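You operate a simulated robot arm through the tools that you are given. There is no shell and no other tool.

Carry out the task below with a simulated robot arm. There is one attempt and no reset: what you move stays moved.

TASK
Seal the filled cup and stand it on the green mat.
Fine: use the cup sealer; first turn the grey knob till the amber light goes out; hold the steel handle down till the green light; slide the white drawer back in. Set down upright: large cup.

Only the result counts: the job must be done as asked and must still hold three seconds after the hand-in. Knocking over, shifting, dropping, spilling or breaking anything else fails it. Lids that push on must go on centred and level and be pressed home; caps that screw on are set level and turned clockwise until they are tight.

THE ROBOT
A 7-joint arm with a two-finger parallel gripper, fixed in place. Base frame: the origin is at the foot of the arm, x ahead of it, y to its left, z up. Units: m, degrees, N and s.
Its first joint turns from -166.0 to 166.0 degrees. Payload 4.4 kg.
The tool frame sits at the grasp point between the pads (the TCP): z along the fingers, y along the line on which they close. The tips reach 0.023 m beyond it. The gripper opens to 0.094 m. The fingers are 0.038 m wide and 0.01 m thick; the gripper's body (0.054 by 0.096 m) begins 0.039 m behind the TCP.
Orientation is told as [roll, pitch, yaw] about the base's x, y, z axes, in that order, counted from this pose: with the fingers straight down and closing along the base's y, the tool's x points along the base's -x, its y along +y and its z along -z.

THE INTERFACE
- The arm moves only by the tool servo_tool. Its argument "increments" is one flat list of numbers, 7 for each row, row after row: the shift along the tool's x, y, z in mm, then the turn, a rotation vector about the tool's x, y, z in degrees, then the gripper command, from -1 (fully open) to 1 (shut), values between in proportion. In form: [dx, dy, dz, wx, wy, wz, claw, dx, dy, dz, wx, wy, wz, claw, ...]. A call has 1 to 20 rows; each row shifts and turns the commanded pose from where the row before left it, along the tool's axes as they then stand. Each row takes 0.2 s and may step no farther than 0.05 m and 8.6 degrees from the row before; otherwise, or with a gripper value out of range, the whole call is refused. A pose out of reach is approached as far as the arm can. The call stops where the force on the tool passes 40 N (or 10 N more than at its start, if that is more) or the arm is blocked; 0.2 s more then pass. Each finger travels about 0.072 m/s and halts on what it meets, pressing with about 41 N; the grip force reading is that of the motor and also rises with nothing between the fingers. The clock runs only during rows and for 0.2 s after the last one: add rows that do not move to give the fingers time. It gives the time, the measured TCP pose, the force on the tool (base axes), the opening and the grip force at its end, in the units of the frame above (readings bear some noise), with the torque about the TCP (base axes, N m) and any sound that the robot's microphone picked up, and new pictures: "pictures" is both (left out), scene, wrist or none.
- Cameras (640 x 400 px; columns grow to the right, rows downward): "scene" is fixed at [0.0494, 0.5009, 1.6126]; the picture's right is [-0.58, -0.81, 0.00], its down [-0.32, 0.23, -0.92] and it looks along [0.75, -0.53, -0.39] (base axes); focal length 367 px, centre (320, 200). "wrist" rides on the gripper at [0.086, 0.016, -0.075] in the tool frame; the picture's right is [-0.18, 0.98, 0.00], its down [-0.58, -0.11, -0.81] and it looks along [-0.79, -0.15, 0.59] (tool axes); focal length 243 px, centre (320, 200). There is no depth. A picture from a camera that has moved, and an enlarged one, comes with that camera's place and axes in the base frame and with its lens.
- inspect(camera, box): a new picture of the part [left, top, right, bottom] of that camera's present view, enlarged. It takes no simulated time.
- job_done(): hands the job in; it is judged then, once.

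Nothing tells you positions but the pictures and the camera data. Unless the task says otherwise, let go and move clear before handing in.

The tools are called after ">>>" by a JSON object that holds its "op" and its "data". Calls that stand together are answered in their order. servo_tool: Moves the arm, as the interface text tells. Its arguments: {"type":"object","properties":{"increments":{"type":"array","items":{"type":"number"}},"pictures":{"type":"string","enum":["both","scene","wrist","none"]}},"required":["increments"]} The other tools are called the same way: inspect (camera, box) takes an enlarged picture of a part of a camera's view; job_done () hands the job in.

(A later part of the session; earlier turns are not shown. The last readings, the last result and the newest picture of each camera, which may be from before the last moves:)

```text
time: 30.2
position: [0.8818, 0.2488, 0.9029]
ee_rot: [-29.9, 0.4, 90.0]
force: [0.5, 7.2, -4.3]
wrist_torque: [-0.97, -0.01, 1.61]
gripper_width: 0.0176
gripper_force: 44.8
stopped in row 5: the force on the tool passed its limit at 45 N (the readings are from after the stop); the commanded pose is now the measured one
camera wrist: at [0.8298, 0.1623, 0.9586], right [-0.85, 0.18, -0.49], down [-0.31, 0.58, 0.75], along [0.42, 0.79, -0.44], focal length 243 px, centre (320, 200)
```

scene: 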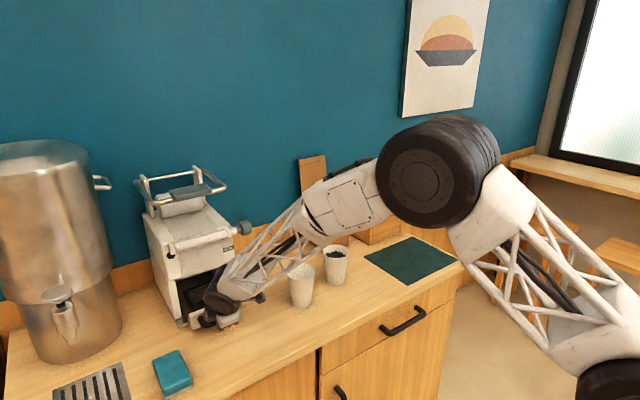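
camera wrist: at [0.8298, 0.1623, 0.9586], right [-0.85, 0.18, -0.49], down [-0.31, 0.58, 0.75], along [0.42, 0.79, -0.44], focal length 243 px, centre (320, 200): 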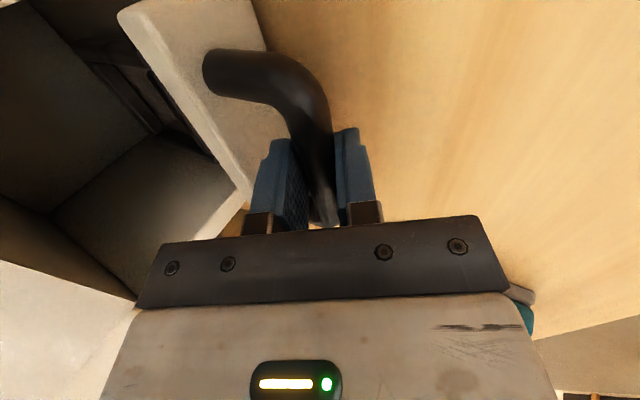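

>>> {"op": "inspect", "data": {"camera": "scene", "box": [140, 210, 340, 340]}}

```text
3.08 times, centred on (240, 275) of scene
camera zoom: at [0.0494, 0.5009, 1.6126], right [-0.58, -0.81, 0.0], down [-0.32, 0.23, -0.92], along [0.75, -0.53, -0.39], focal length 1130 px, centre (566, -31)
```

zoom: 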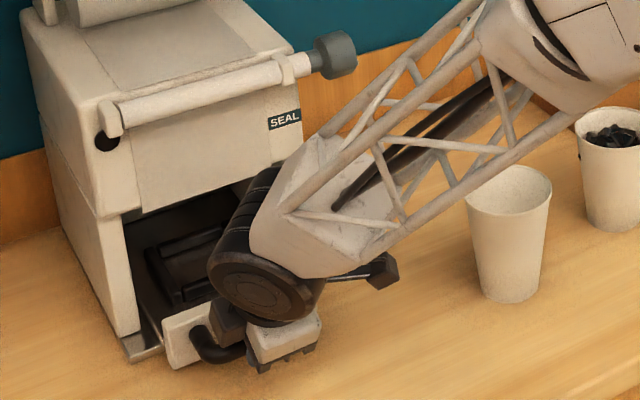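

The machine hasn't shifted and the drawer is sliding out, so I'll continue pulling.

>>> {"op": "servo_tool", "data": {"increments": [0, 8.66, -5, 0, 0, 0, 1, 0, 8.66, -5, 0, 0, 0, 1, 0, 8.66, -5, 0, 0, 0, 1, 0, 8.66, -5, 0, 0, 0, 1, 0, 8.66, -5, 0, 0, 0, 1, 0, 8.66, -5, 0, 0, 0, 1, 0, 8.66, -5, 0, 0, 0, 1, 0, 8.66, -5, 0, 0, 0, 1], "pictures": "wrist"}}

```text
time: 32.0
position: [0.8038, 0.2495, 0.9025]
ee_rot: [-29.7, 0.1, 90.0]
force: [-0.1, 6.8, -3.1]
wrist_torque: [-0.8, -0.01, 1.61]
gripper_width: 0.0179
gripper_force: 44.9
stopped in row 8: the force on the tool passed its limit at 42 N (the readings are from after the stop); the commanded pose is now the measured one
camera wrist: at [0.7537, 0.1622, 0.9588], right [-0.85, 0.18, -0.49], down [-0.31, 0.58, 0.75], along [0.42, 0.79, -0.44], focal length 243 px, centre (320, 200)
```

wrist: 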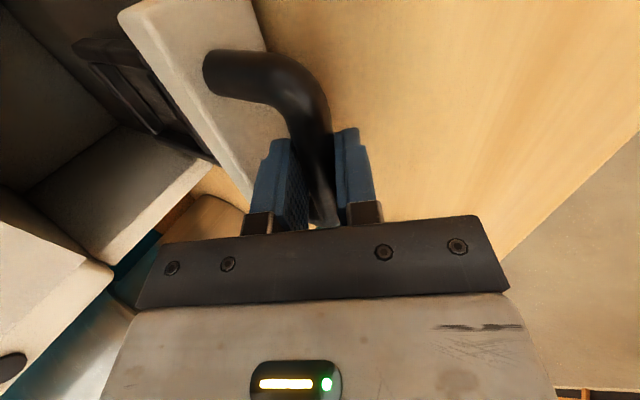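

>>> {"op": "servo_tool", "data": {"increments": [0, 8.66, -5, 0, 0, 0, 1, 0, 8.66, -5, 0, 0, 0, 1, 0, 8.66, -5, 0, 0, 0, 1, 0, 8.66, -5, 0, 0, 0, 1, 0, 8.66, -5, 0, 0, 0, 1, 0, 8.66, -5, 0, 0, 0, 1, 0, 8.66, -5, 0, 0, 0, 1]}}

>>> {"op": "inspect", "data": {"camera": "scene", "box": [140, 210, 340, 340]}}

```text
time: 33.6
position: [0.7334, 0.2491, 0.9022]
ee_rot: [-29.9, 0.2, 90.1]
force: [0.8, 23.3, -2.4]
wrist_torque: [-0.94, -0.05, 1.49]
gripper_width: 0.018
gripper_force: 44.9
camera wrist: at [0.6829, 0.1621, 0.9587], right [-0.85, 0.18, -0.49], down [-0.31, 0.58, 0.75], along [0.42, 0.79, -0.44], focal length 243 px, centre (320, 200)
```

scene: 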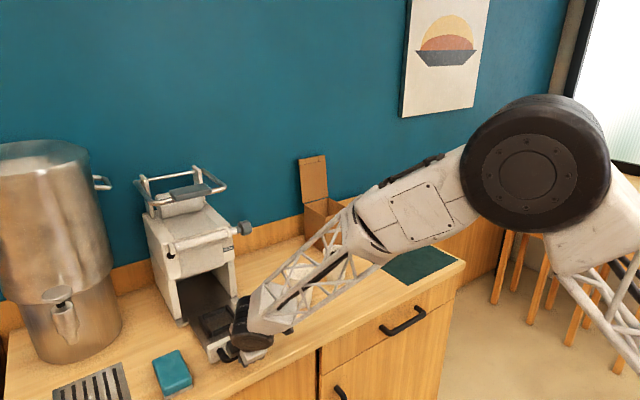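
wrist: 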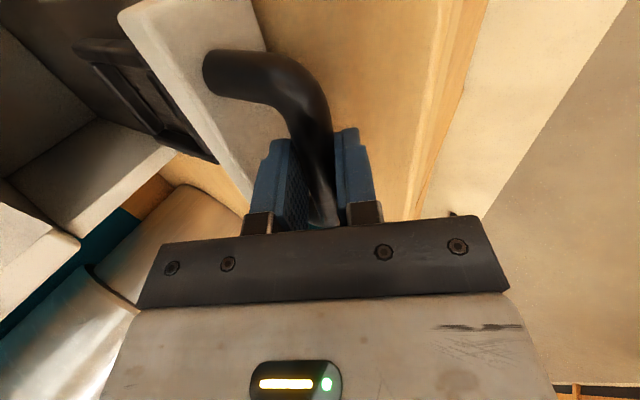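

```text
3.08 times, centred on (240, 275) of scene
camera zoom: at [0.0494, 0.5009, 1.6126], right [-0.58, -0.81, 0.0], down [-0.32, 0.23, -0.92], along [0.75, -0.53, -0.39], focal length 1130 px, centre (566, -31)
```

zoom: 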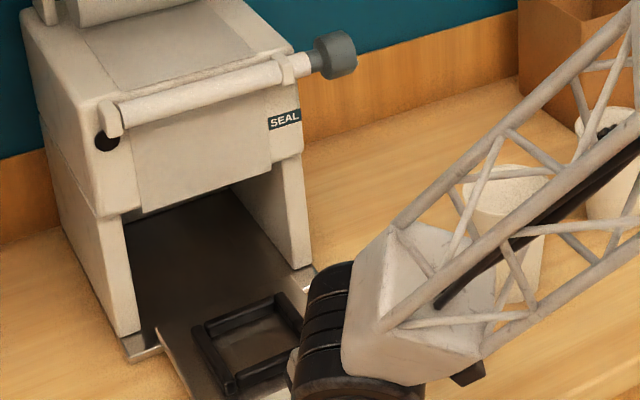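

The drawer is out about 185 mm with the nest centre near (0.908, 0.253), and there's no end stop yet. I'll pull a little further to get more clearance from the roller and lever.

>>> {"op": "servo_tool", "data": {"increments": [0, 6.9, -4, 0, 0, 0, 1, 0, 6.9, -4, 0, 0, 0, 1, 0, 6.9, -4, 0, 0, 0, 1, 0, 6.9, -4, 0, 0, 0, 1, 0, 6.9, -4, 0, 0, 0, 1]}}

```text
time: 34.4
position: [0.7122, 0.2485, 0.902]
ee_rot: [-29.7, 0.4, 90.2]
force: [0.4, 7.3, 1.0]
wrist_torque: [-1.01, -0.05, 1.58]
gripper_width: 0.0177
gripper_force: 45.4
stopped in row 3: the force on the tool passed its limit at 41 N (the readings are from after the stop); the commanded pose is now the measured one
camera wrist: at [0.6616, 0.1619, 0.9589], right [-0.85, 0.18, -0.49], down [-0.31, 0.58, 0.75], along [0.42, 0.79, -0.44], focal length 243 px, centre (320, 200)
```

scene: 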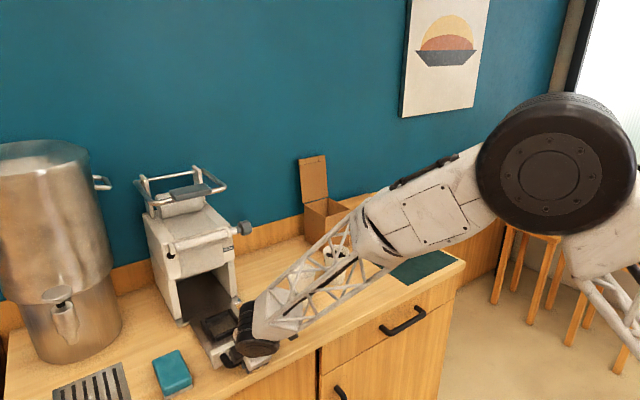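
wrist: 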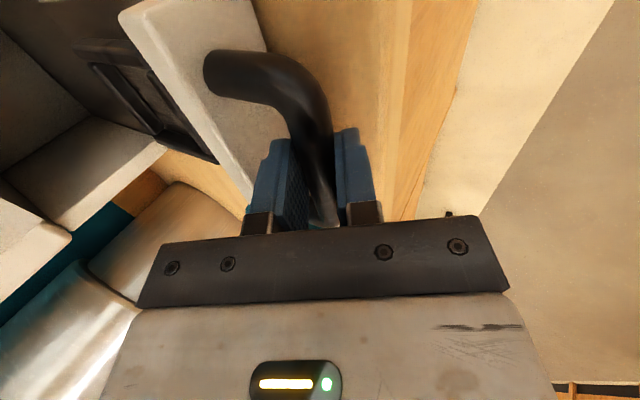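

>>> {"op": "servo_tool", "data": {"increments": [0, 3.5, -2, 0, 0, 0, 1, 0, 5.2, -3, 0, 0, 0, 1, 0, 5.2, -3, 0, 0, 0, 1, 0, 5.2, -3, 0, 0, 0, 1], "pictures": "wrist"}}

```text
time: 35.4
position: [0.6937, 0.2486, 0.9033]
ee_rot: [-29.8, 0.1, 90.2]
force: [0.8, 12.0, -2.9]
wrist_torque: [-0.89, -0.01, 1.58]
gripper_width: 0.0177
gripper_force: 45.3
stopped in row 4: the force on the tool passed its limit at 40 N (the readings are from after the stop); the commanded pose is now the measured one
camera wrist: at [0.6425, 0.1617, 0.9587], right [-0.85, 0.18, -0.49], down [-0.31, 0.58, 0.75], along [0.42, 0.79, -0.44], focal length 243 px, centre (320, 200)
```

wrist: 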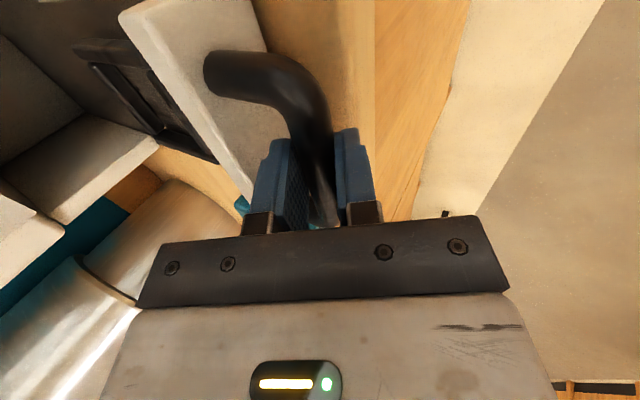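

The drawer is out about 225 mm, which is enough. I'll open slightly, back out along the tool axis and look at the nest from above.

>>> {"op": "servo_tool", "data": {"increments": [0, 0, 0, 0, 0, 0, 0.28, 0, 0, 0, 0, 0, 0, 0.28, 0, 0, -20, 0, 0, 0, 0.28, 0, 0, -30, 0, 0, 0, 0.28, 0, 0, -40, 0, 0, 0, 0.28, 0, 0, -45, 0, 0, 0, -1, 0, 0, -45, 0, 0, 0, -1, 0, 0, -45, 0, 0, 0, -1, 0, 0, -45, 0, 0, 0, -1, 0, 0, 0, 0, 0, 0, -1]}}

```text
time: 37.6
position: [0.5594, 0.2499, 1.1353]
ee_rot: [-29.8, 0.2, 90.0]
force: [-0.6, -0.6, 0.2]
wrist_torque: [0.02, -0.04, 0.02]
gripper_width: 0.0941
gripper_force: 0.1
camera wrist: at [0.5091, 0.1635, 1.191], right [-0.85, 0.18, -0.49], down [-0.31, 0.58, 0.75], along [0.42, 0.79, -0.44], focal length 243 px, centre (320, 200)
```

scene: 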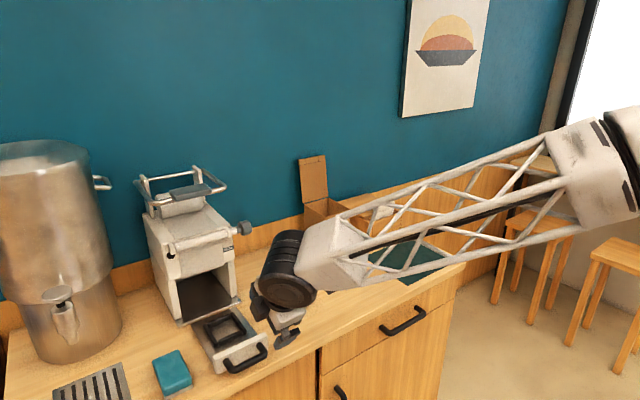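
wrist: 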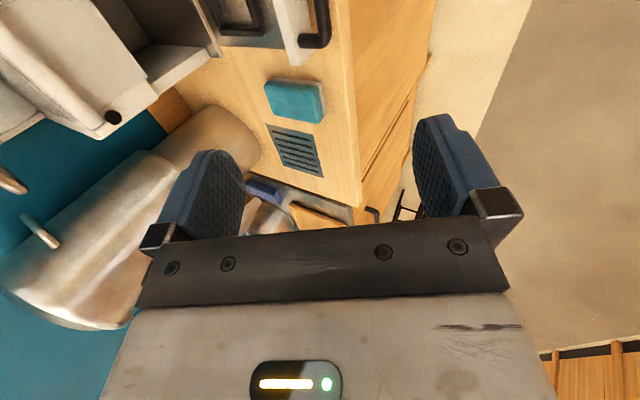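

>>> {"op": "inspect", "data": {"camera": "scene", "box": [170, 290, 290, 390]}}

```text
4.00 times, centred on (230, 340) of scene
camera zoom: at [0.0494, 0.5009, 1.6126], right [-0.58, -0.81, 0.0], down [-0.32, 0.23, -0.92], along [0.75, -0.53, -0.39], focal length 1469 px, centre (680, -360)
```

zoom: 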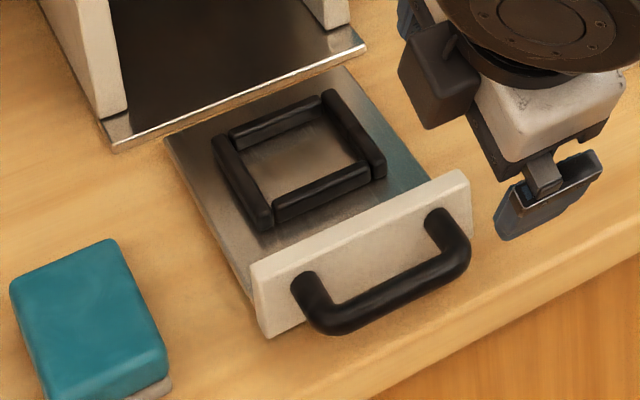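

The nest is clearly visible, about 70 mm inside, centred near (0.868, 0.252). Now I'll turn the tool to vertical with the fingers closing along y and go look at the filled cup.

>>> {"op": "servo_tool", "data": {"increments": [0, 0, 0, -7.5, 0, 0, -1, 0, 0, 0, -7.5, 0, 0, -1, 0, 0, 0, -7.5, 0, 0, -1, 0, 0, 0, -7.5, 0, 0, -1, 0, 0, 0, 0, 0, 8.18, -1, 0, 0, 0, 0, 0, 8.18, -1, 0, 0, 0, 0, 0, 8.18, -1, 0, 0, 0, 0, 0, 8.18, -1, 0, 0, 0, 0, 0, 8.18, -1, 0, 0, 0, 0, 0, 8.18, -1, 0, 0, 0, 0, 0, 8.18, -1, 0, 0, 0, 0, 0, 8.18, -1, 0, 0, 0, 0, 0, 8.18, -1, 0, 0, 0, 0, 0, 8.18, -1, 0, 0, 0, 0, 0, 8.2, -1, 0, 0, 0, 0, 0, 0, -1]}}

```text
time: 41.0
position: [0.5597, 0.2494, 1.1365]
ee_rot: [-0.2, 0.2, 0.0]
force: [0.5, 0.0, -0.2]
wrist_torque: [0.02, 0.0, 0.0]
gripper_width: 0.0941
gripper_force: 0.1
camera wrist: at [0.4742, 0.2647, 1.2109], right [0.18, 0.98, 0.0], down [0.58, -0.11, 0.8], along [0.79, -0.15, -0.59], focal length 243 px, centre (320, 200)
```

scene: 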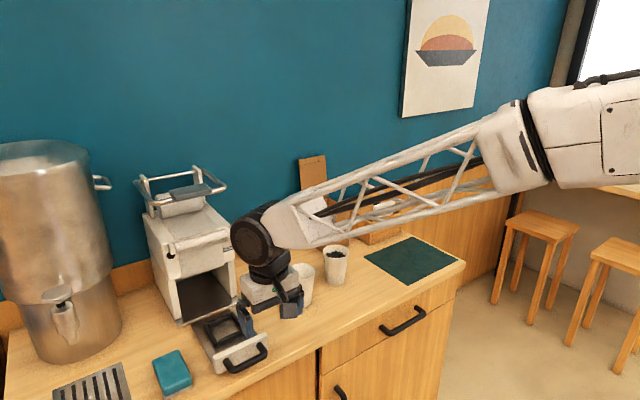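
wrist: 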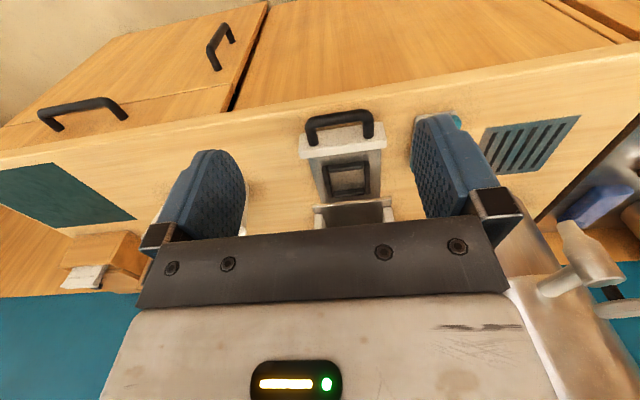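

First I'll take a closer nest measurement from above.

>>> {"op": "servo_tool", "data": {"increments": [-42, 0, 0, 0, 0, 0, -1, -42, 0, 0, 0, 0, 0, -1, -42, 0, 0, 0, 0, 0, -1, -42, 0, 0, 0, 0, 0, -1, 0, 0, 0, 0, 0, 0, -1], "pictures": "wrist"}}

>>> {"op": "inspect", "data": {"camera": "wrist", "box": [260, 60, 400, 200]}}

```text
time: 42.2
position: [0.7249, 0.2472, 1.1351]
ee_rot: [-0.2, 0.2, 0.1]
force: [0.5, -0.8, 0.3]
wrist_torque: [-0.01, -0.02, 0.01]
gripper_width: 0.094
gripper_force: 0.0
camera wrist: at [0.6398, 0.2623, 1.2096], right [0.18, 0.98, 0.0], down [0.58, -0.11, 0.8], along [0.79, -0.15, -0.59], focal length 243 px, centre (320, 200)
```

wrist: 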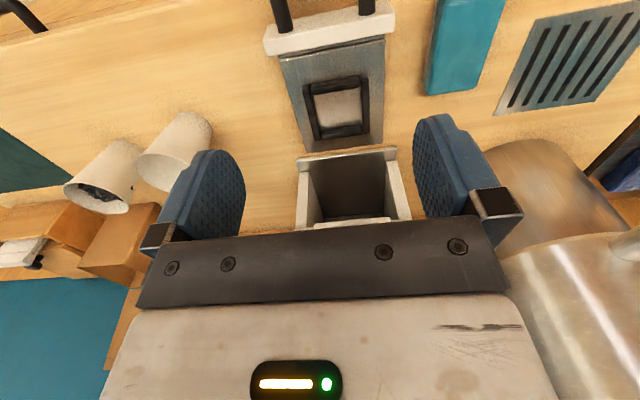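

```text
2.86 times, centred on (330, 130) of wrist
camera zoom: at [0.6398, 0.2623, 1.2096], right [0.18, 0.98, 0.0], down [0.58, -0.11, 0.8], along [0.79, -0.15, -0.59], focal length 693 px, centre (291, 400)
```

zoom: 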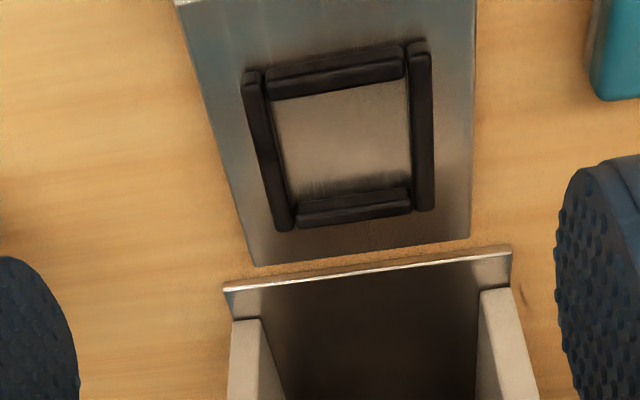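

>>> {"op": "servo_tool", "data": {"increments": [-40, 0, 0, 0, 0, 0, -1, -40, 0, 0, 0, 0, 0, -1, 0, 0, 0, 0, 0, 0, -1, 0, 0, 0, 0, 0, 0, -1], "pictures": "none"}}

>>> {"op": "inspect", "data": {"camera": "wrist", "box": [260, 0, 400, 140]}}

```text
time: 43.2
position: [0.8084, 0.2519, 1.1346]
ee_rot: [-0.2, 0.2, 0.1]
force: [1.4, 0.6, -0.1]
wrist_torque: [0.0, 0.0, -0.03]
gripper_width: 0.0941
gripper_force: 0.2
```

```text
2.86 times, centred on (330, 70) of wrist
camera zoom: at [0.7221, 0.2664, 1.2093], right [0.18, 0.98, 0.0], down [0.58, -0.11, 0.8], along [0.79, -0.15, -0.59], focal length 693 px, centre (291, 571)
```

zoom: 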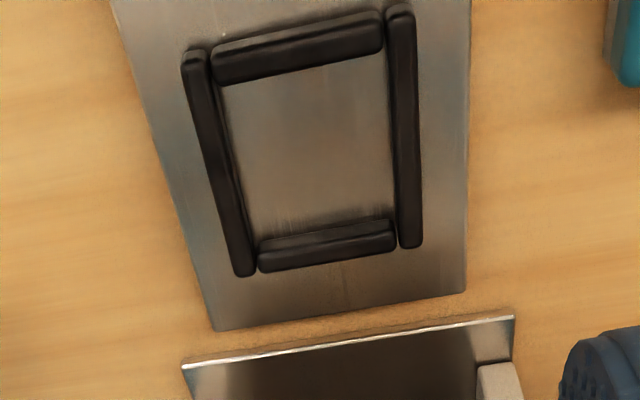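

The nest centre is about (0.856, 0.250), with bar tops at about z 0.878 and the floor at about 0.863. Now I'll go to view the filled cup.

>>> {"op": "servo_tool", "data": {"increments": [12, -42.4, -1.7, 0, 0, 0, -1, 12, -42.4, -1.7, 0, 0, 0, -1, 12, -42.4, -1.7, 0, 0, 0, -1, 12, -42.4, -1.7, 0, 0, 0, -1, 12, -42.4, -1.7, 0, 0, 0, -1, 12, -42.4, -1.7, 0, 0, 0, -1, 12, -42.4, -1.7, 0, 0, 0, -1, 12, -42.4, -1.7, 0, 0, 0, -1, 12, -42.4, -1.7, 0, 0, 0, -1, 0, 0, 0, 0, 0, 0, -1]}}

>>> {"op": "inspect", "data": {"camera": "wrist", "box": [210, 60, 430, 220]}}

```text
time: 45.4
position: [0.6997, -0.1314, 1.1561]
ee_rot: [-0.2, 0.2, 0.2]
force: [0.8, 0.2, -0.1]
wrist_torque: [-0.01, 0.02, -0.03]
gripper_width: 0.0943
gripper_force: 0.1
camera wrist: at [0.6143, -0.1166, 1.2292], right [0.18, 0.98, 0.0], down [0.58, -0.11, 0.8], along [0.79, -0.15, -0.59], focal length 243 px, centre (320, 200)
```

scene: 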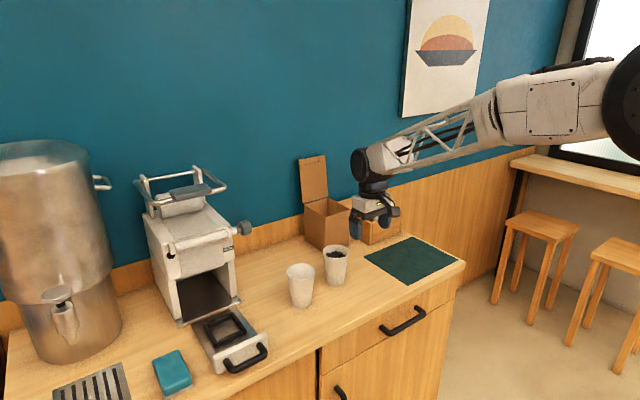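
wrist: 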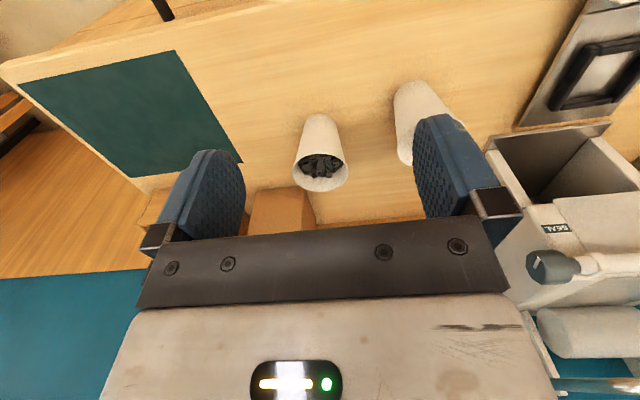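

```text
2.50 times, centred on (320, 140) of wrist
camera zoom: at [0.6143, -0.1166, 1.2292], right [0.18, 0.98, 0.0], down [0.58, -0.11, 0.8], along [0.79, -0.15, -0.59], focal length 606 px, centre (320, 350)
```

zoom: 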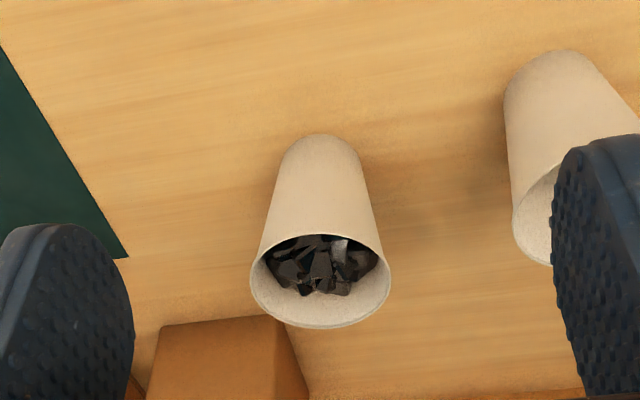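

The three wrist views agree on the filled cup at about (0.893, -0.168), with the rim near z≈0.965 and about 89 mm across, which is close to my maximum opening. I'll tilt the tool 30° forward and approach from behind and above so the fingers pass the rim where it is narrower.

>>> {"op": "servo_tool", "data": {"increments": [0, 0, 0, 0, -7.5, 0, -1, 0, 0, 0, 0, -7.5, 0, -1, 0, 0, 0, 0, -7.5, 0, -1, 0, 0, 0, 0, -7.5, 0, -1, -10.4, -9.1, 41, 0, 0, 0, -1, -10.4, -9.1, 41, 0, 0, 0, -1, -10.4, -9.1, 41, 0, 0, 0, -1, -10.4, -9.1, 41, 0, 0, 0, -1, 0, 0, 0, 0, 0, 0, -1]}}

>>> {"op": "inspect", "data": {"camera": "wrist", "box": [140, 0, 520, 240]}}

```text
time: 47.4
position: [0.8193, -0.1693, 1.0301]
ee_rot: [-0.2, -29.8, 0.1]
force: [-0.1, 0.6, 0.0]
wrist_torque: [0.04, -0.01, 0.04]
gripper_width: 0.094
gripper_force: 0.0
camera wrist: at [0.708, -0.1547, 1.0509], right [0.16, 0.98, 0.09], down [0.1, -0.11, 0.99], along [0.98, -0.15, -0.12], focal length 243 px, centre (320, 200)
```

scene: 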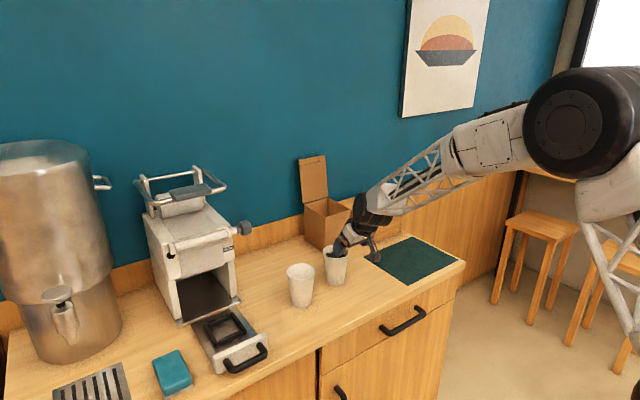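
wrist: 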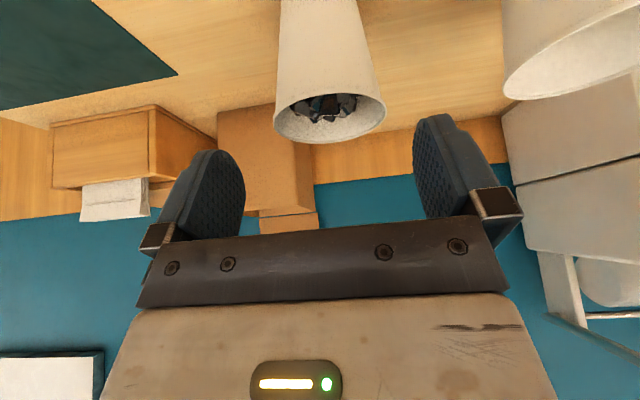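

```text
1.67 times, centred on (330, 120) of wrist
camera zoom: at [0.708, -0.1547, 1.0509], right [0.16, 0.98, 0.09], down [0.1, -0.11, 0.99], along [0.98, -0.15, -0.12], focal length 404 px, centre (303, 333)
```

zoom: 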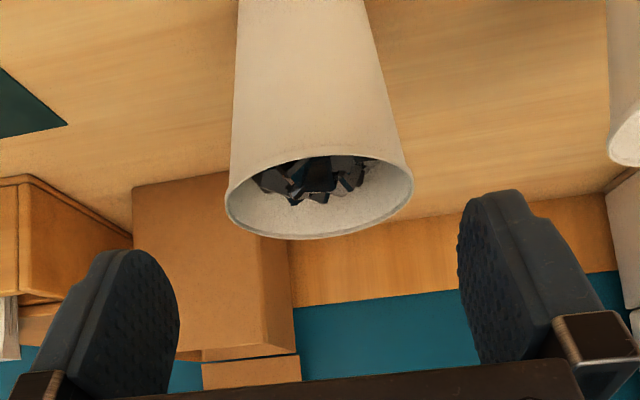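

The estimates agree. The cup is about 2 mm to +y of centre. I'll advance 55 mm along the tool axis and check the finger-to-rim gaps.

>>> {"op": "servo_tool", "data": {"increments": [0, 2, 20, 0, 0, 0, -1, 0, 0, 20, 0, 0, 0, -1, 0, 0, 15, 0, 0, 0, -1, 0, 0, 0, 0, 0, 0, -1]}}

>>> {"op": "inspect", "data": {"camera": "wrist", "box": [140, 0, 520, 240]}}

>>> {"op": "inspect", "data": {"camera": "scene", "box": [280, 200, 440, 310]}}

```text
time: 48.4
position: [0.8457, -0.1671, 0.9827]
ee_rot: [-0.2, -29.8, 0.1]
force: [0.0, 0.1, 0.3]
wrist_torque: [0.04, 0.02, -0.01]
gripper_width: 0.094
gripper_force: 0.0
camera wrist: at [0.7341, -0.1526, 1.0044], right [0.16, 0.98, 0.09], down [0.1, -0.11, 0.99], along [0.98, -0.15, -0.12], focal length 243 px, centre (320, 200)
```

scene: 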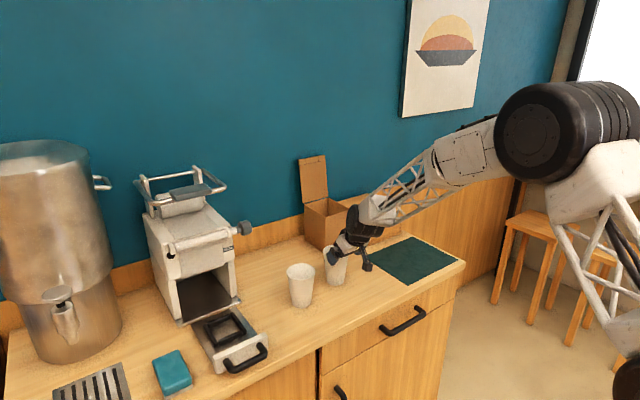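
wrist: 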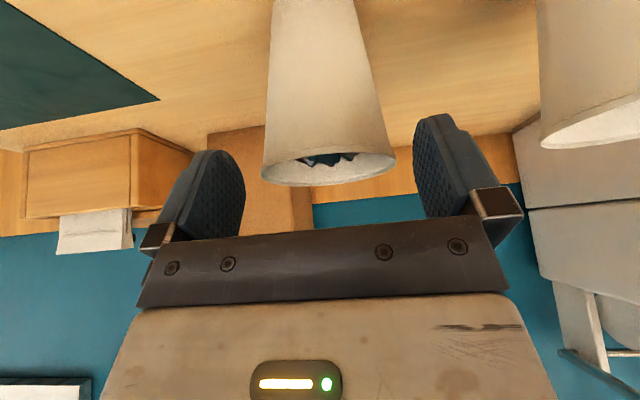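

```text
1.67 times, centred on (330, 120) of wrist
camera zoom: at [0.7341, -0.1526, 1.0044], right [0.16, 0.98, 0.09], down [0.1, -0.11, 0.99], along [0.98, -0.15, -0.12], focal length 404 px, centre (303, 333)
```

zoom: 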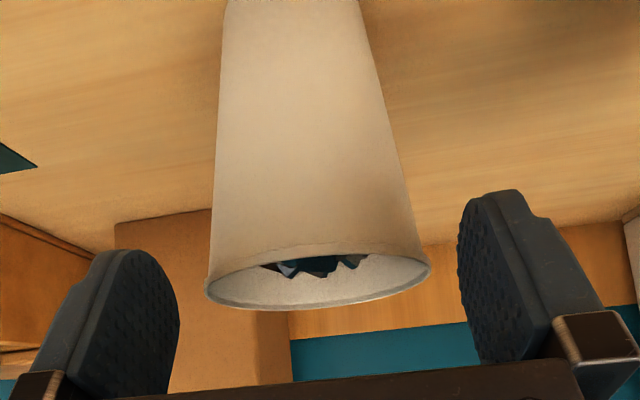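

```text
3.64 times, centred on (360, 255) of scene
camera zoom: at [0.0494, 0.5009, 1.6126], right [-0.58, -0.81, 0.0], down [-0.32, 0.23, -0.92], along [0.75, -0.53, -0.39], focal length 1336 px, centre (174, 0)
```

zoom: 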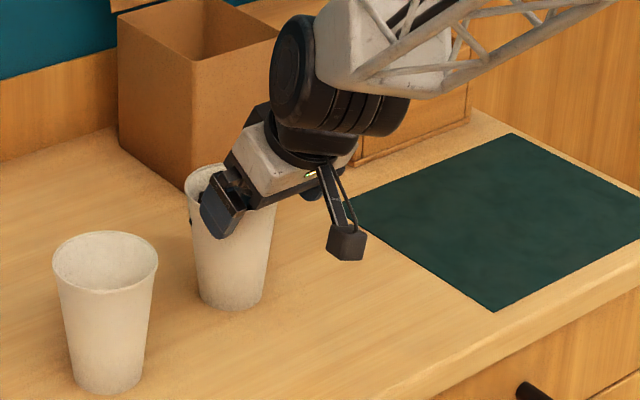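

Gaps look symmetric (about 1 mm offset). I'll advance another 30 mm and check again.

>>> {"op": "servo_tool", "data": {"increments": [0.5, 1, 15, 0, 0, 0, -1, 0.5, 0, 15, 0, 0, 0, -1, 0, 0, 0, 0, 0, 0, -1], "pictures": "none"}}

>>> {"op": "inspect", "data": {"camera": "wrist", "box": [140, 40, 520, 280]}}

```text
time: 49.2
position: [0.8587, -0.1679, 0.9579]
ee_rot: [-0.2, -29.8, 0.2]
force: [-0.4, -0.2, -0.2]
wrist_torque: [-0.03, 0.03, -0.01]
gripper_width: 0.0939
gripper_force: 0.1
```

```text
1.67 times, centred on (330, 160) of wrist
camera zoom: at [0.7475, -0.1518, 0.9794], right [0.16, 0.98, 0.09], down [0.1, -0.11, 0.99], along [0.98, -0.15, -0.12], focal length 404 px, centre (303, 267)
```

zoom: 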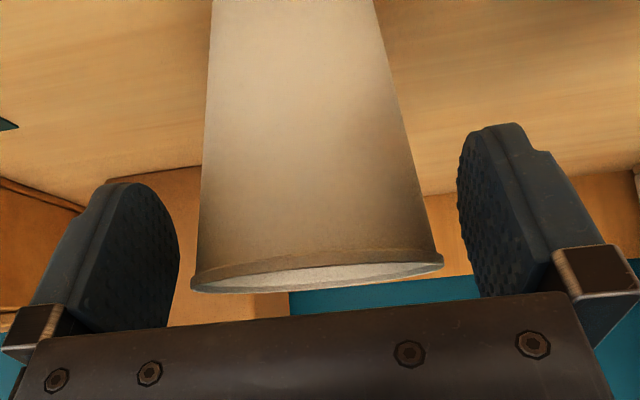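

The rim passes cleanly between the fingers and is centred. I'll advance the last 28 mm and close on the cup.

>>> {"op": "servo_tool", "data": {"increments": [0.5, 0, 14, 0, 0, 0, -1, 0.5, 0, 14, 0, 0, 0, -1, 0, 0, 0, 0, 0, 0, -1], "pictures": "none"}}

>>> {"op": "inspect", "data": {"camera": "wrist", "box": [140, 40, 520, 280]}}

>>> {"op": "inspect", "data": {"camera": "scene", "box": [280, 200, 440, 310]}}

```text
time: 50.0
position: [0.8715, -0.1676, 0.9334]
ee_rot: [-0.1, -29.8, 0.2]
force: [-4.6, 0.6, 9.4]
wrist_torque: [-0.02, 0.03, 0.01]
gripper_width: 0.0941
gripper_force: 0.0
```

```text
1.67 times, centred on (330, 160) of wrist
camera zoom: at [0.7594, -0.1523, 0.954], right [0.16, 0.98, 0.09], down [0.1, -0.11, 0.99], along [0.98, -0.15, -0.12], focal length 404 px, centre (303, 267)
```

zoom: 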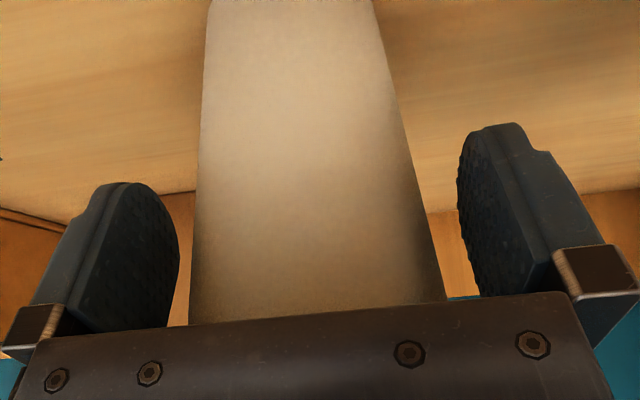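

```text
3.64 times, centred on (360, 255) of scene
camera zoom: at [0.0494, 0.5009, 1.6126], right [-0.58, -0.81, 0.0], down [-0.32, 0.23, -0.92], along [0.75, -0.53, -0.39], focal length 1336 px, centre (174, 0)
```

zoom: 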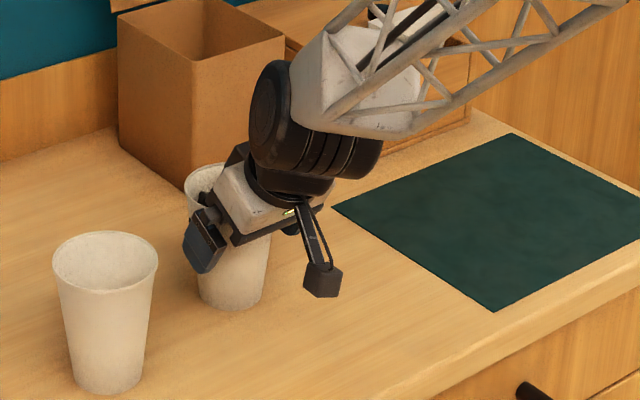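

There's a light 10 N contact, where the gripper body just touched the rim. I'll back off 5 mm and check that the contact clears.

>>> {"op": "servo_tool", "data": {"increments": [0, 0, -5, 0, 0, 0, -1, 0, 0, 0, 0, 0, 0, -1], "pictures": "none"}}

>>> {"op": "inspect", "data": {"camera": "wrist", "box": [140, 40, 520, 280]}}

>>> {"op": "inspect", "data": {"camera": "scene", "box": [300, 210, 400, 310]}}

```text
time: 50.6
position: [0.8684, -0.167, 0.937]
ee_rot: [-0.2, -29.8, 0.1]
force: [0.0, 0.0, 0.0]
wrist_torque: [-0.01, 0.0, 0.02]
gripper_width: 0.0939
gripper_force: 0.1
```

```text
1.67 times, centred on (330, 160) of wrist
camera zoom: at [0.7569, -0.152, 0.9572], right [0.16, 0.98, 0.09], down [0.1, -0.11, 0.99], along [0.98, -0.15, -0.12], focal length 404 px, centre (303, 267)
```

zoom: 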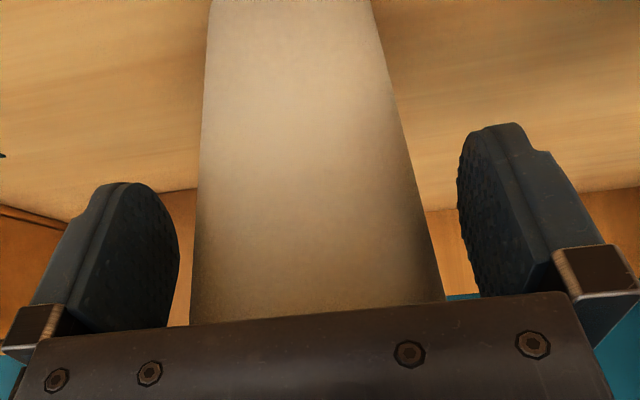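

```text
4.00 times, centred on (350, 260) of scene
camera zoom: at [0.0494, 0.5009, 1.6126], right [-0.58, -0.81, 0.0], down [-0.32, 0.23, -0.92], along [0.75, -0.53, -0.39], focal length 1469 px, centre (200, -40)
```

zoom: 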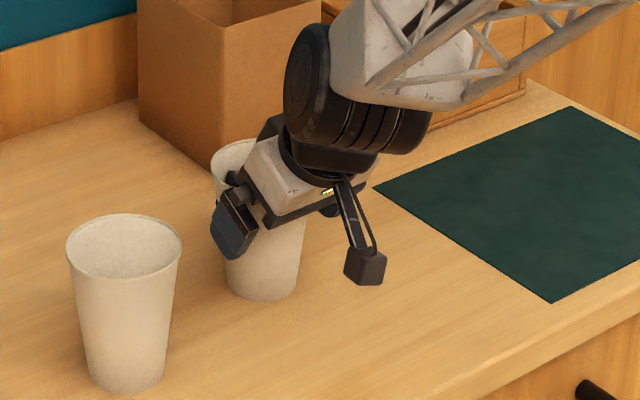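

The contact is cleared, and I'll close on the cup.

>>> {"op": "servo_tool", "data": {"increments": [0, 0, 0, 0, 0, 0, -0.6, 0, 0, 0, 0, 0, 0, 0, 0, 0, 0, 0, 0, 0, 0.5, 0, 0, 0, 0, 0, 0, 1, 0, 0, 0, 0, 0, 0, 1]}}

>>> {"op": "inspect", "data": {"camera": "wrist", "box": [140, 40, 520, 280]}}

```text
time: 51.8
position: [0.8692, -0.1665, 0.9365]
ee_rot: [-0.2, -29.9, 0.2]
force: [-1.0, 0.3, 3.2]
wrist_torque: [0.14, -0.01, -0.01]
gripper_width: 0.0791
gripper_force: 41.3
camera wrist: at [0.757, -0.1519, 0.9575], right [0.16, 0.98, 0.09], down [0.1, -0.11, 0.99], along [0.98, -0.15, -0.12], focal length 243 px, centre (320, 200)
```

scene: 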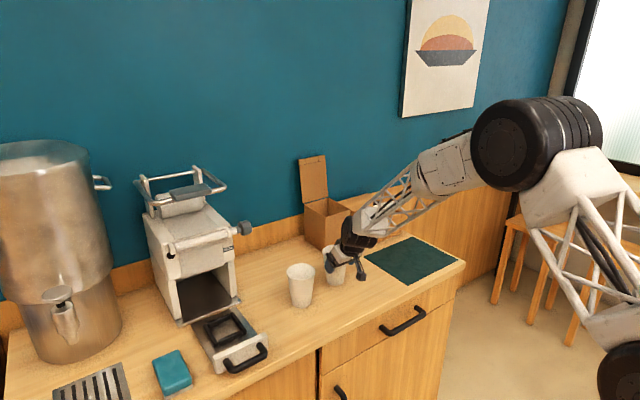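
wrist: 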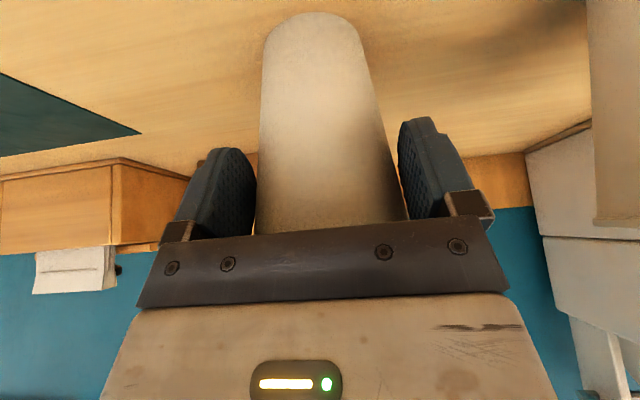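

```text
1.67 times, centred on (330, 160) of wrist
camera zoom: at [0.757, -0.1519, 0.9575], right [0.16, 0.98, 0.09], down [0.1, -0.11, 0.99], along [0.98, -0.15, -0.12], focal length 404 px, centre (303, 267)
```

zoom: 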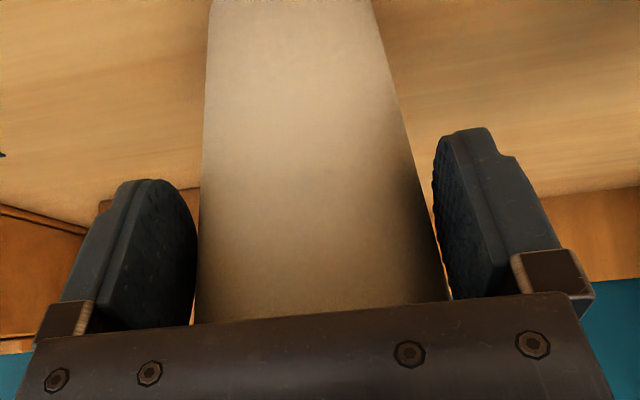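

I have the cup at 79 mm width. I'll lift it slowly and straight up.

>>> {"op": "servo_tool", "data": {"increments": [-2.5, 0, -4.33, 0, 0, 0, 1, -5, 0, -8.66, 0, 0, 0, 1, -5, 0, -8.66, 0, 0, 0, 1, 0, 0, 0, 0, 0, 0, 1, 0, 0, 0, 0, 0, 0, 1]}}

>>> {"op": "inspect", "data": {"camera": "scene", "box": [280, 200, 440, 310]}}

```text
time: 53.0
position: [0.8696, -0.1681, 0.9613]
ee_rot: [-0.2, -29.8, 0.2]
force: [-0.9, 0.6, -3.1]
wrist_torque: [0.03, 0.07, 0.0]
gripper_width: 0.079
gripper_force: 40.7
camera wrist: at [0.757, -0.1525, 0.9832], right [0.16, 0.98, 0.09], down [0.1, -0.11, 0.99], along [0.98, -0.15, -0.12], focal length 243 px, centre (320, 200)
```

scene: 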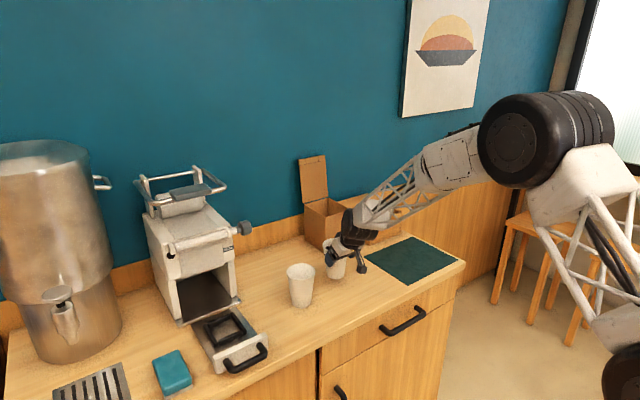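
wrist: 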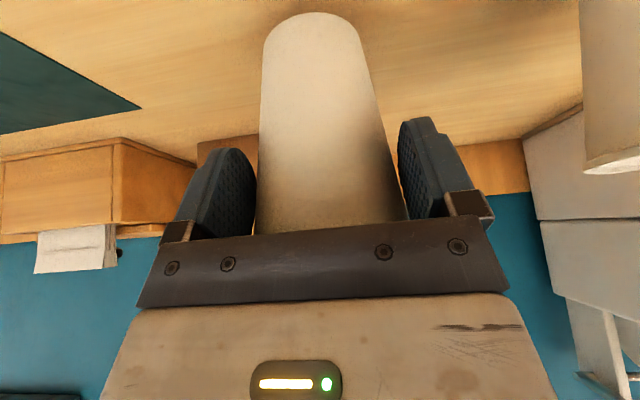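

```text
3.64 times, centred on (360, 255) of scene
camera zoom: at [0.0494, 0.5009, 1.6126], right [-0.58, -0.81, 0.0], down [-0.32, 0.23, -0.92], along [0.75, -0.53, -0.39], focal length 1336 px, centre (174, 0)
```

zoom: 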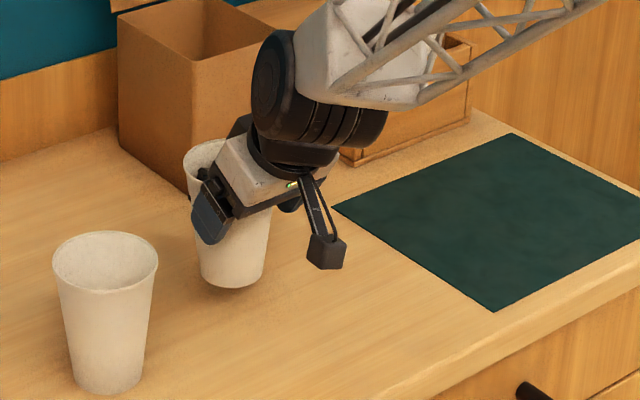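

The cup is lifted cleanly and upright. I'll raise it well above the empty cup and carry it over toward the drawer.

>>> {"op": "servo_tool", "data": {"increments": [-5.9, 0, -18.9, 0, 0, 0, 1, -5.9, 0, -18.9, 0, 0, 0, 1, -5.9, 0, -18.9, 0, 0, 0, 1, -5.9, 0, -18.9, 0, 0, 0, 1, -5.9, 0, -18.9, 0, 0, 0, 1, -5.9, 0, -18.9, 0, 0, 0, 1, -5.9, 0, -18.9, 0, 0, 0, 1, -5.9, 0, -18.9, 0, 0, 0, 1, 0, 0, 0, 0, 0, 0, 1], "pictures": "scene"}}

>>> {"op": "servo_tool", "data": {"increments": [0, 10, 0, 0, 0, 0, 1, 0, 22, 0, 0, 0, 0, 1, 0, 35, 0, 0, 0, 0, 1, 0, 35, 0, 0, 0, 0, 1, 0, 35, 0, 0, 0, 0, 1, 0, 35, 0, 0, 0, 0, 1, 0, 35, 0, 0, 0, 0, 1, 0, 35, 0, 0, 0, 0, 1, 0, 35, 0, 0, 0, 0, 1, 0, 35, 0, 0, 0, 0, 1, 0, 35, 0, 0, 0, 0, 1, 0, 35, 0, 0, 0, 0, 1, 0, 22, 0, 0, 0, 0, 1, 0, 13, 0, 0, 0, 0, 1, 0, 0, 0, 0, 0, 0, 1, 0, 0, 0, 0, 0, 0, 1]}}

```text
time: 55.0
position: [0.8345, -0.1646, 1.1165]
ee_rot: [-0.2, -29.9, 0.2]
force: [-0.9, 0.6, -4.0]
wrist_torque: [-0.01, 0.08, -0.01]
gripper_width: 0.0787
gripper_force: 40.8
```

scene: 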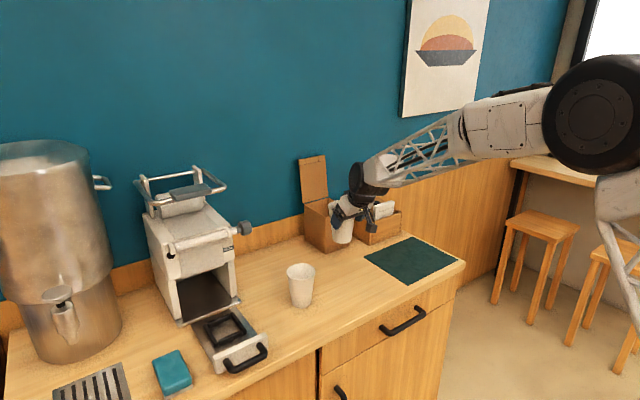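

```text
time: 58.4
position: [0.8361, 0.2497, 1.1144]
ee_rot: [-0.2, -29.7, 0.2]
force: [0.6, -0.3, -3.4]
wrist_torque: [-0.02, 0.11, -0.02]
gripper_width: 0.0783
gripper_force: 41.2
camera wrist: at [0.7245, 0.2646, 1.1352], right [0.16, 0.98, 0.09], down [0.1, -0.11, 0.99], along [0.98, -0.15, -0.12], focal length 243 px, centre (320, 200)
```

scene: 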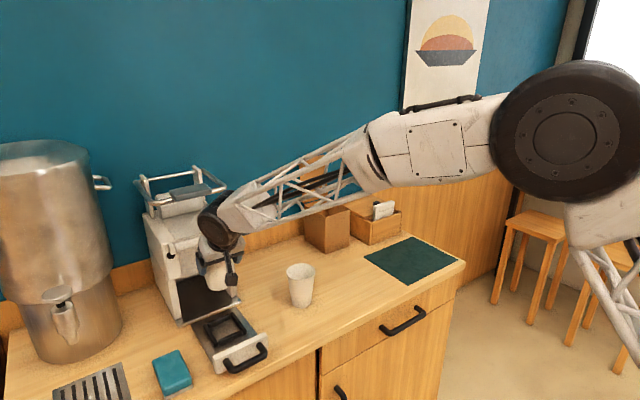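
wrist: 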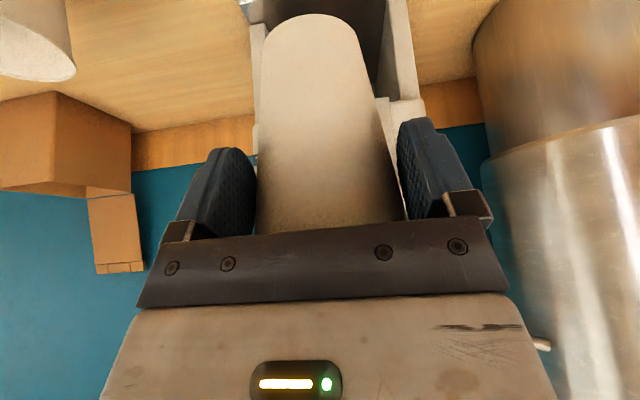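

The cup is over the drawer. I'll lower it to just above the nest and check the alignment.

>>> {"op": "servo_tool", "data": {"increments": [7.3, 0, 16.6, 0, 0, 0, 1, 9, 0, 15.6, 0, 0, 0, 1, 9, 0, 15.6, 0, 0, 0, 1, 9, 0, 15.6, 0, 0, 0, 1, 9, 0, 15.6, 0, 0, 0, 1, 9, 0, 15.6, 0, 0, 0, 1, 0, 0, 0, 0, 0, 0, 1, 0, 0, 0, 0, 0, 0, 1]}}

>>> {"op": "inspect", "data": {"camera": "wrist", "box": [200, 0, 440, 150]}}

>>> {"op": "inspect", "data": {"camera": "scene", "box": [160, 260, 300, 380]}}

```text
time: 60.2
position: [0.8349, 0.2484, 1.0064]
ee_rot: [-0.2, -29.7, 0.2]
force: [0.5, -0.3, -3.5]
wrist_torque: [0.01, 0.07, 0.01]
gripper_width: 0.0779
gripper_force: 40.9
camera wrist: at [0.7227, 0.2654, 1.0268], right [0.16, 0.98, 0.09], down [0.1, -0.11, 0.99], along [0.98, -0.15, -0.12], focal length 243 px, centre (320, 200)
```

scene: 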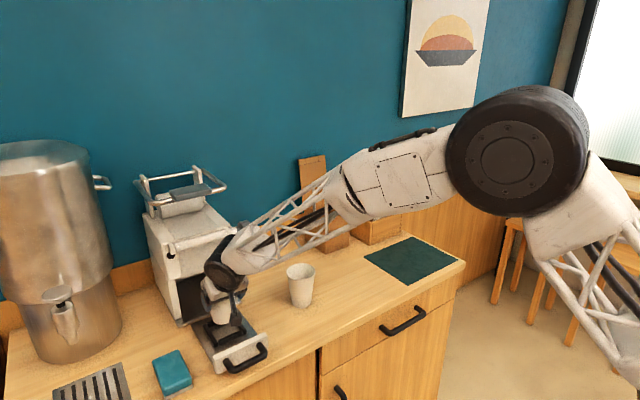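
wrist: 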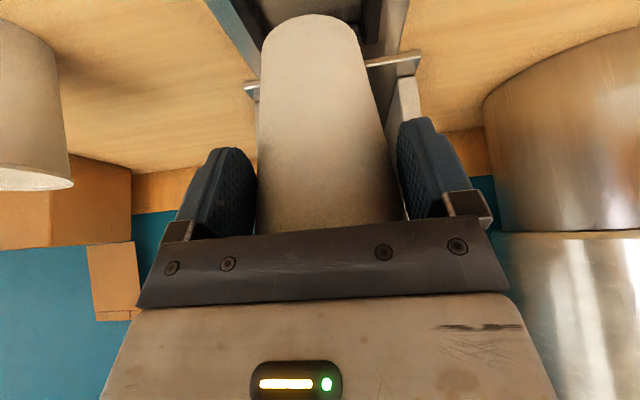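

```text
2.67 times, centred on (320, 75) of wrist
camera zoom: at [0.7227, 0.2654, 1.0268], right [0.16, 0.98, 0.09], down [0.1, -0.11, 0.99], along [0.98, -0.15, -0.12], focal length 647 px, centre (320, 533)
```

zoom: 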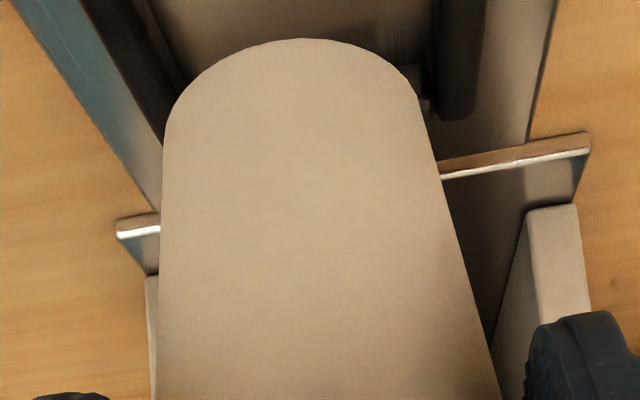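

```text
3.33 times, centred on (230, 320) of scene
camera zoom: at [0.0494, 0.5009, 1.6126], right [-0.58, -0.81, 0.0], down [-0.32, 0.23, -0.92], along [0.75, -0.53, -0.39], focal length 1224 px, centre (620, -200)
```

zoom: 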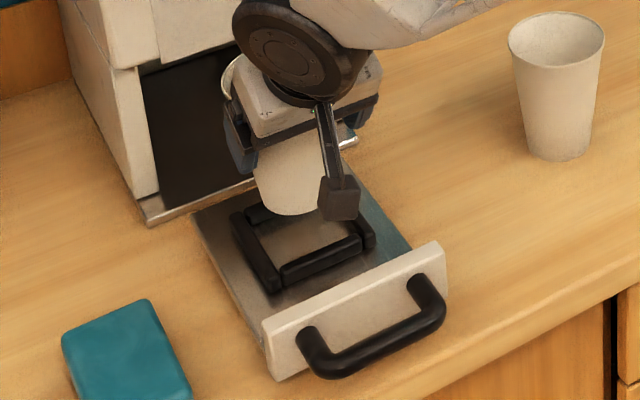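

The cup's base estimate of (0.856, 0.248) matches the nest within about 3 mm. I'll lower it slowly.

>>> {"op": "servo_tool", "data": {"increments": [5, 0.5, 8.66, 0, 0, 0, 1, 5, 0.5, 8.66, 0, 0, 0, 1, 5, 0, 8.66, 0, 0, 0, 1, 3, 0, 5.2, 0, 0, 0, 1, 0, 0, 0, 0, 0, 0, 1]}}

>>> {"op": "inspect", "data": {"camera": "wrist", "box": [200, 0, 440, 150]}}

>>> {"op": "inspect", "data": {"camera": "scene", "box": [160, 260, 300, 380]}}

```text
time: 61.4
position: [0.8364, 0.2534, 0.9712]
ee_rot: [-0.3, -29.8, 0.2]
force: [0.0, -0.8, -3.9]
wrist_torque: [0.0, 0.12, 0.04]
gripper_width: 0.0779
gripper_force: 40.9
camera wrist: at [0.7245, 0.2676, 0.9908], right [0.16, 0.98, 0.09], down [0.1, -0.11, 0.99], along [0.98, -0.15, -0.12], focal length 243 px, centre (320, 200)
```

scene: 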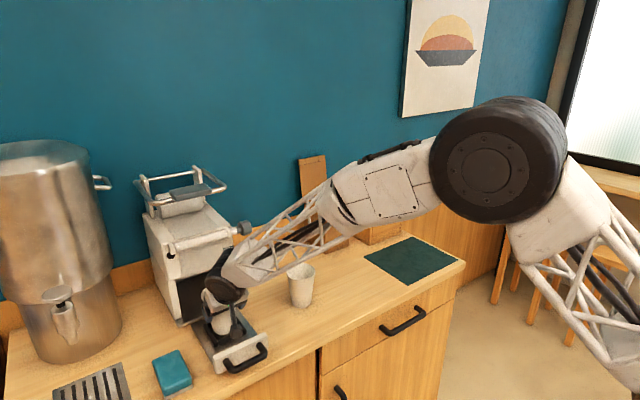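
wrist: 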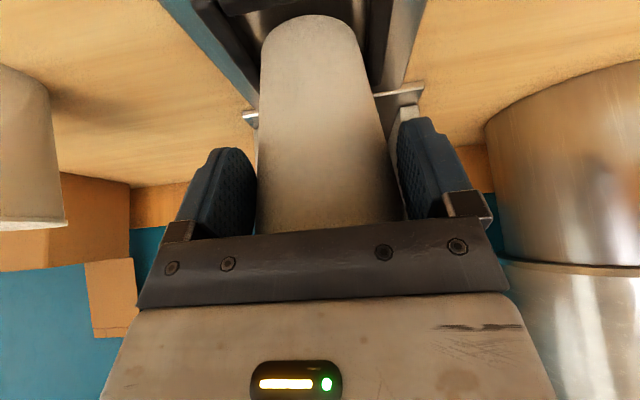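

```text
2.67 times, centred on (320, 75) of wrist
camera zoom: at [0.7245, 0.2676, 0.9908], right [0.16, 0.98, 0.09], down [0.1, -0.11, 0.99], along [0.98, -0.15, -0.12], focal length 647 px, centre (320, 533)
```

zoom: 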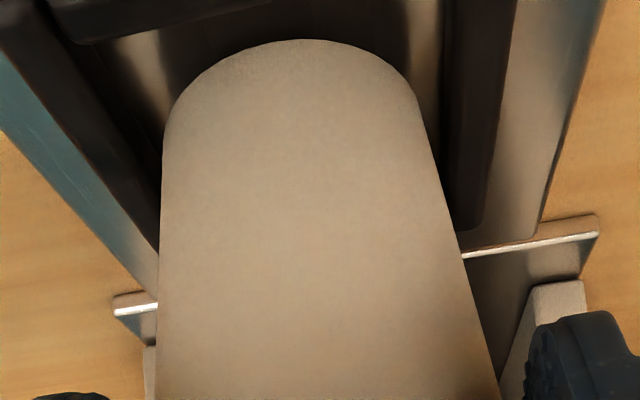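

```text
3.33 times, centred on (230, 320) of scene
camera zoom: at [0.0494, 0.5009, 1.6126], right [-0.58, -0.81, 0.0], down [-0.32, 0.23, -0.92], along [0.75, -0.53, -0.39], focal length 1224 px, centre (620, -200)
```

zoom: 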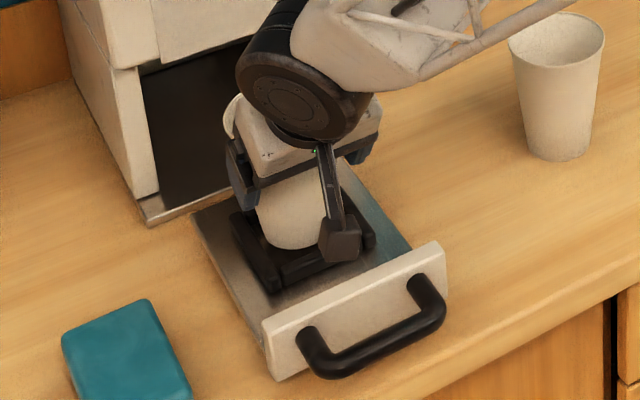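

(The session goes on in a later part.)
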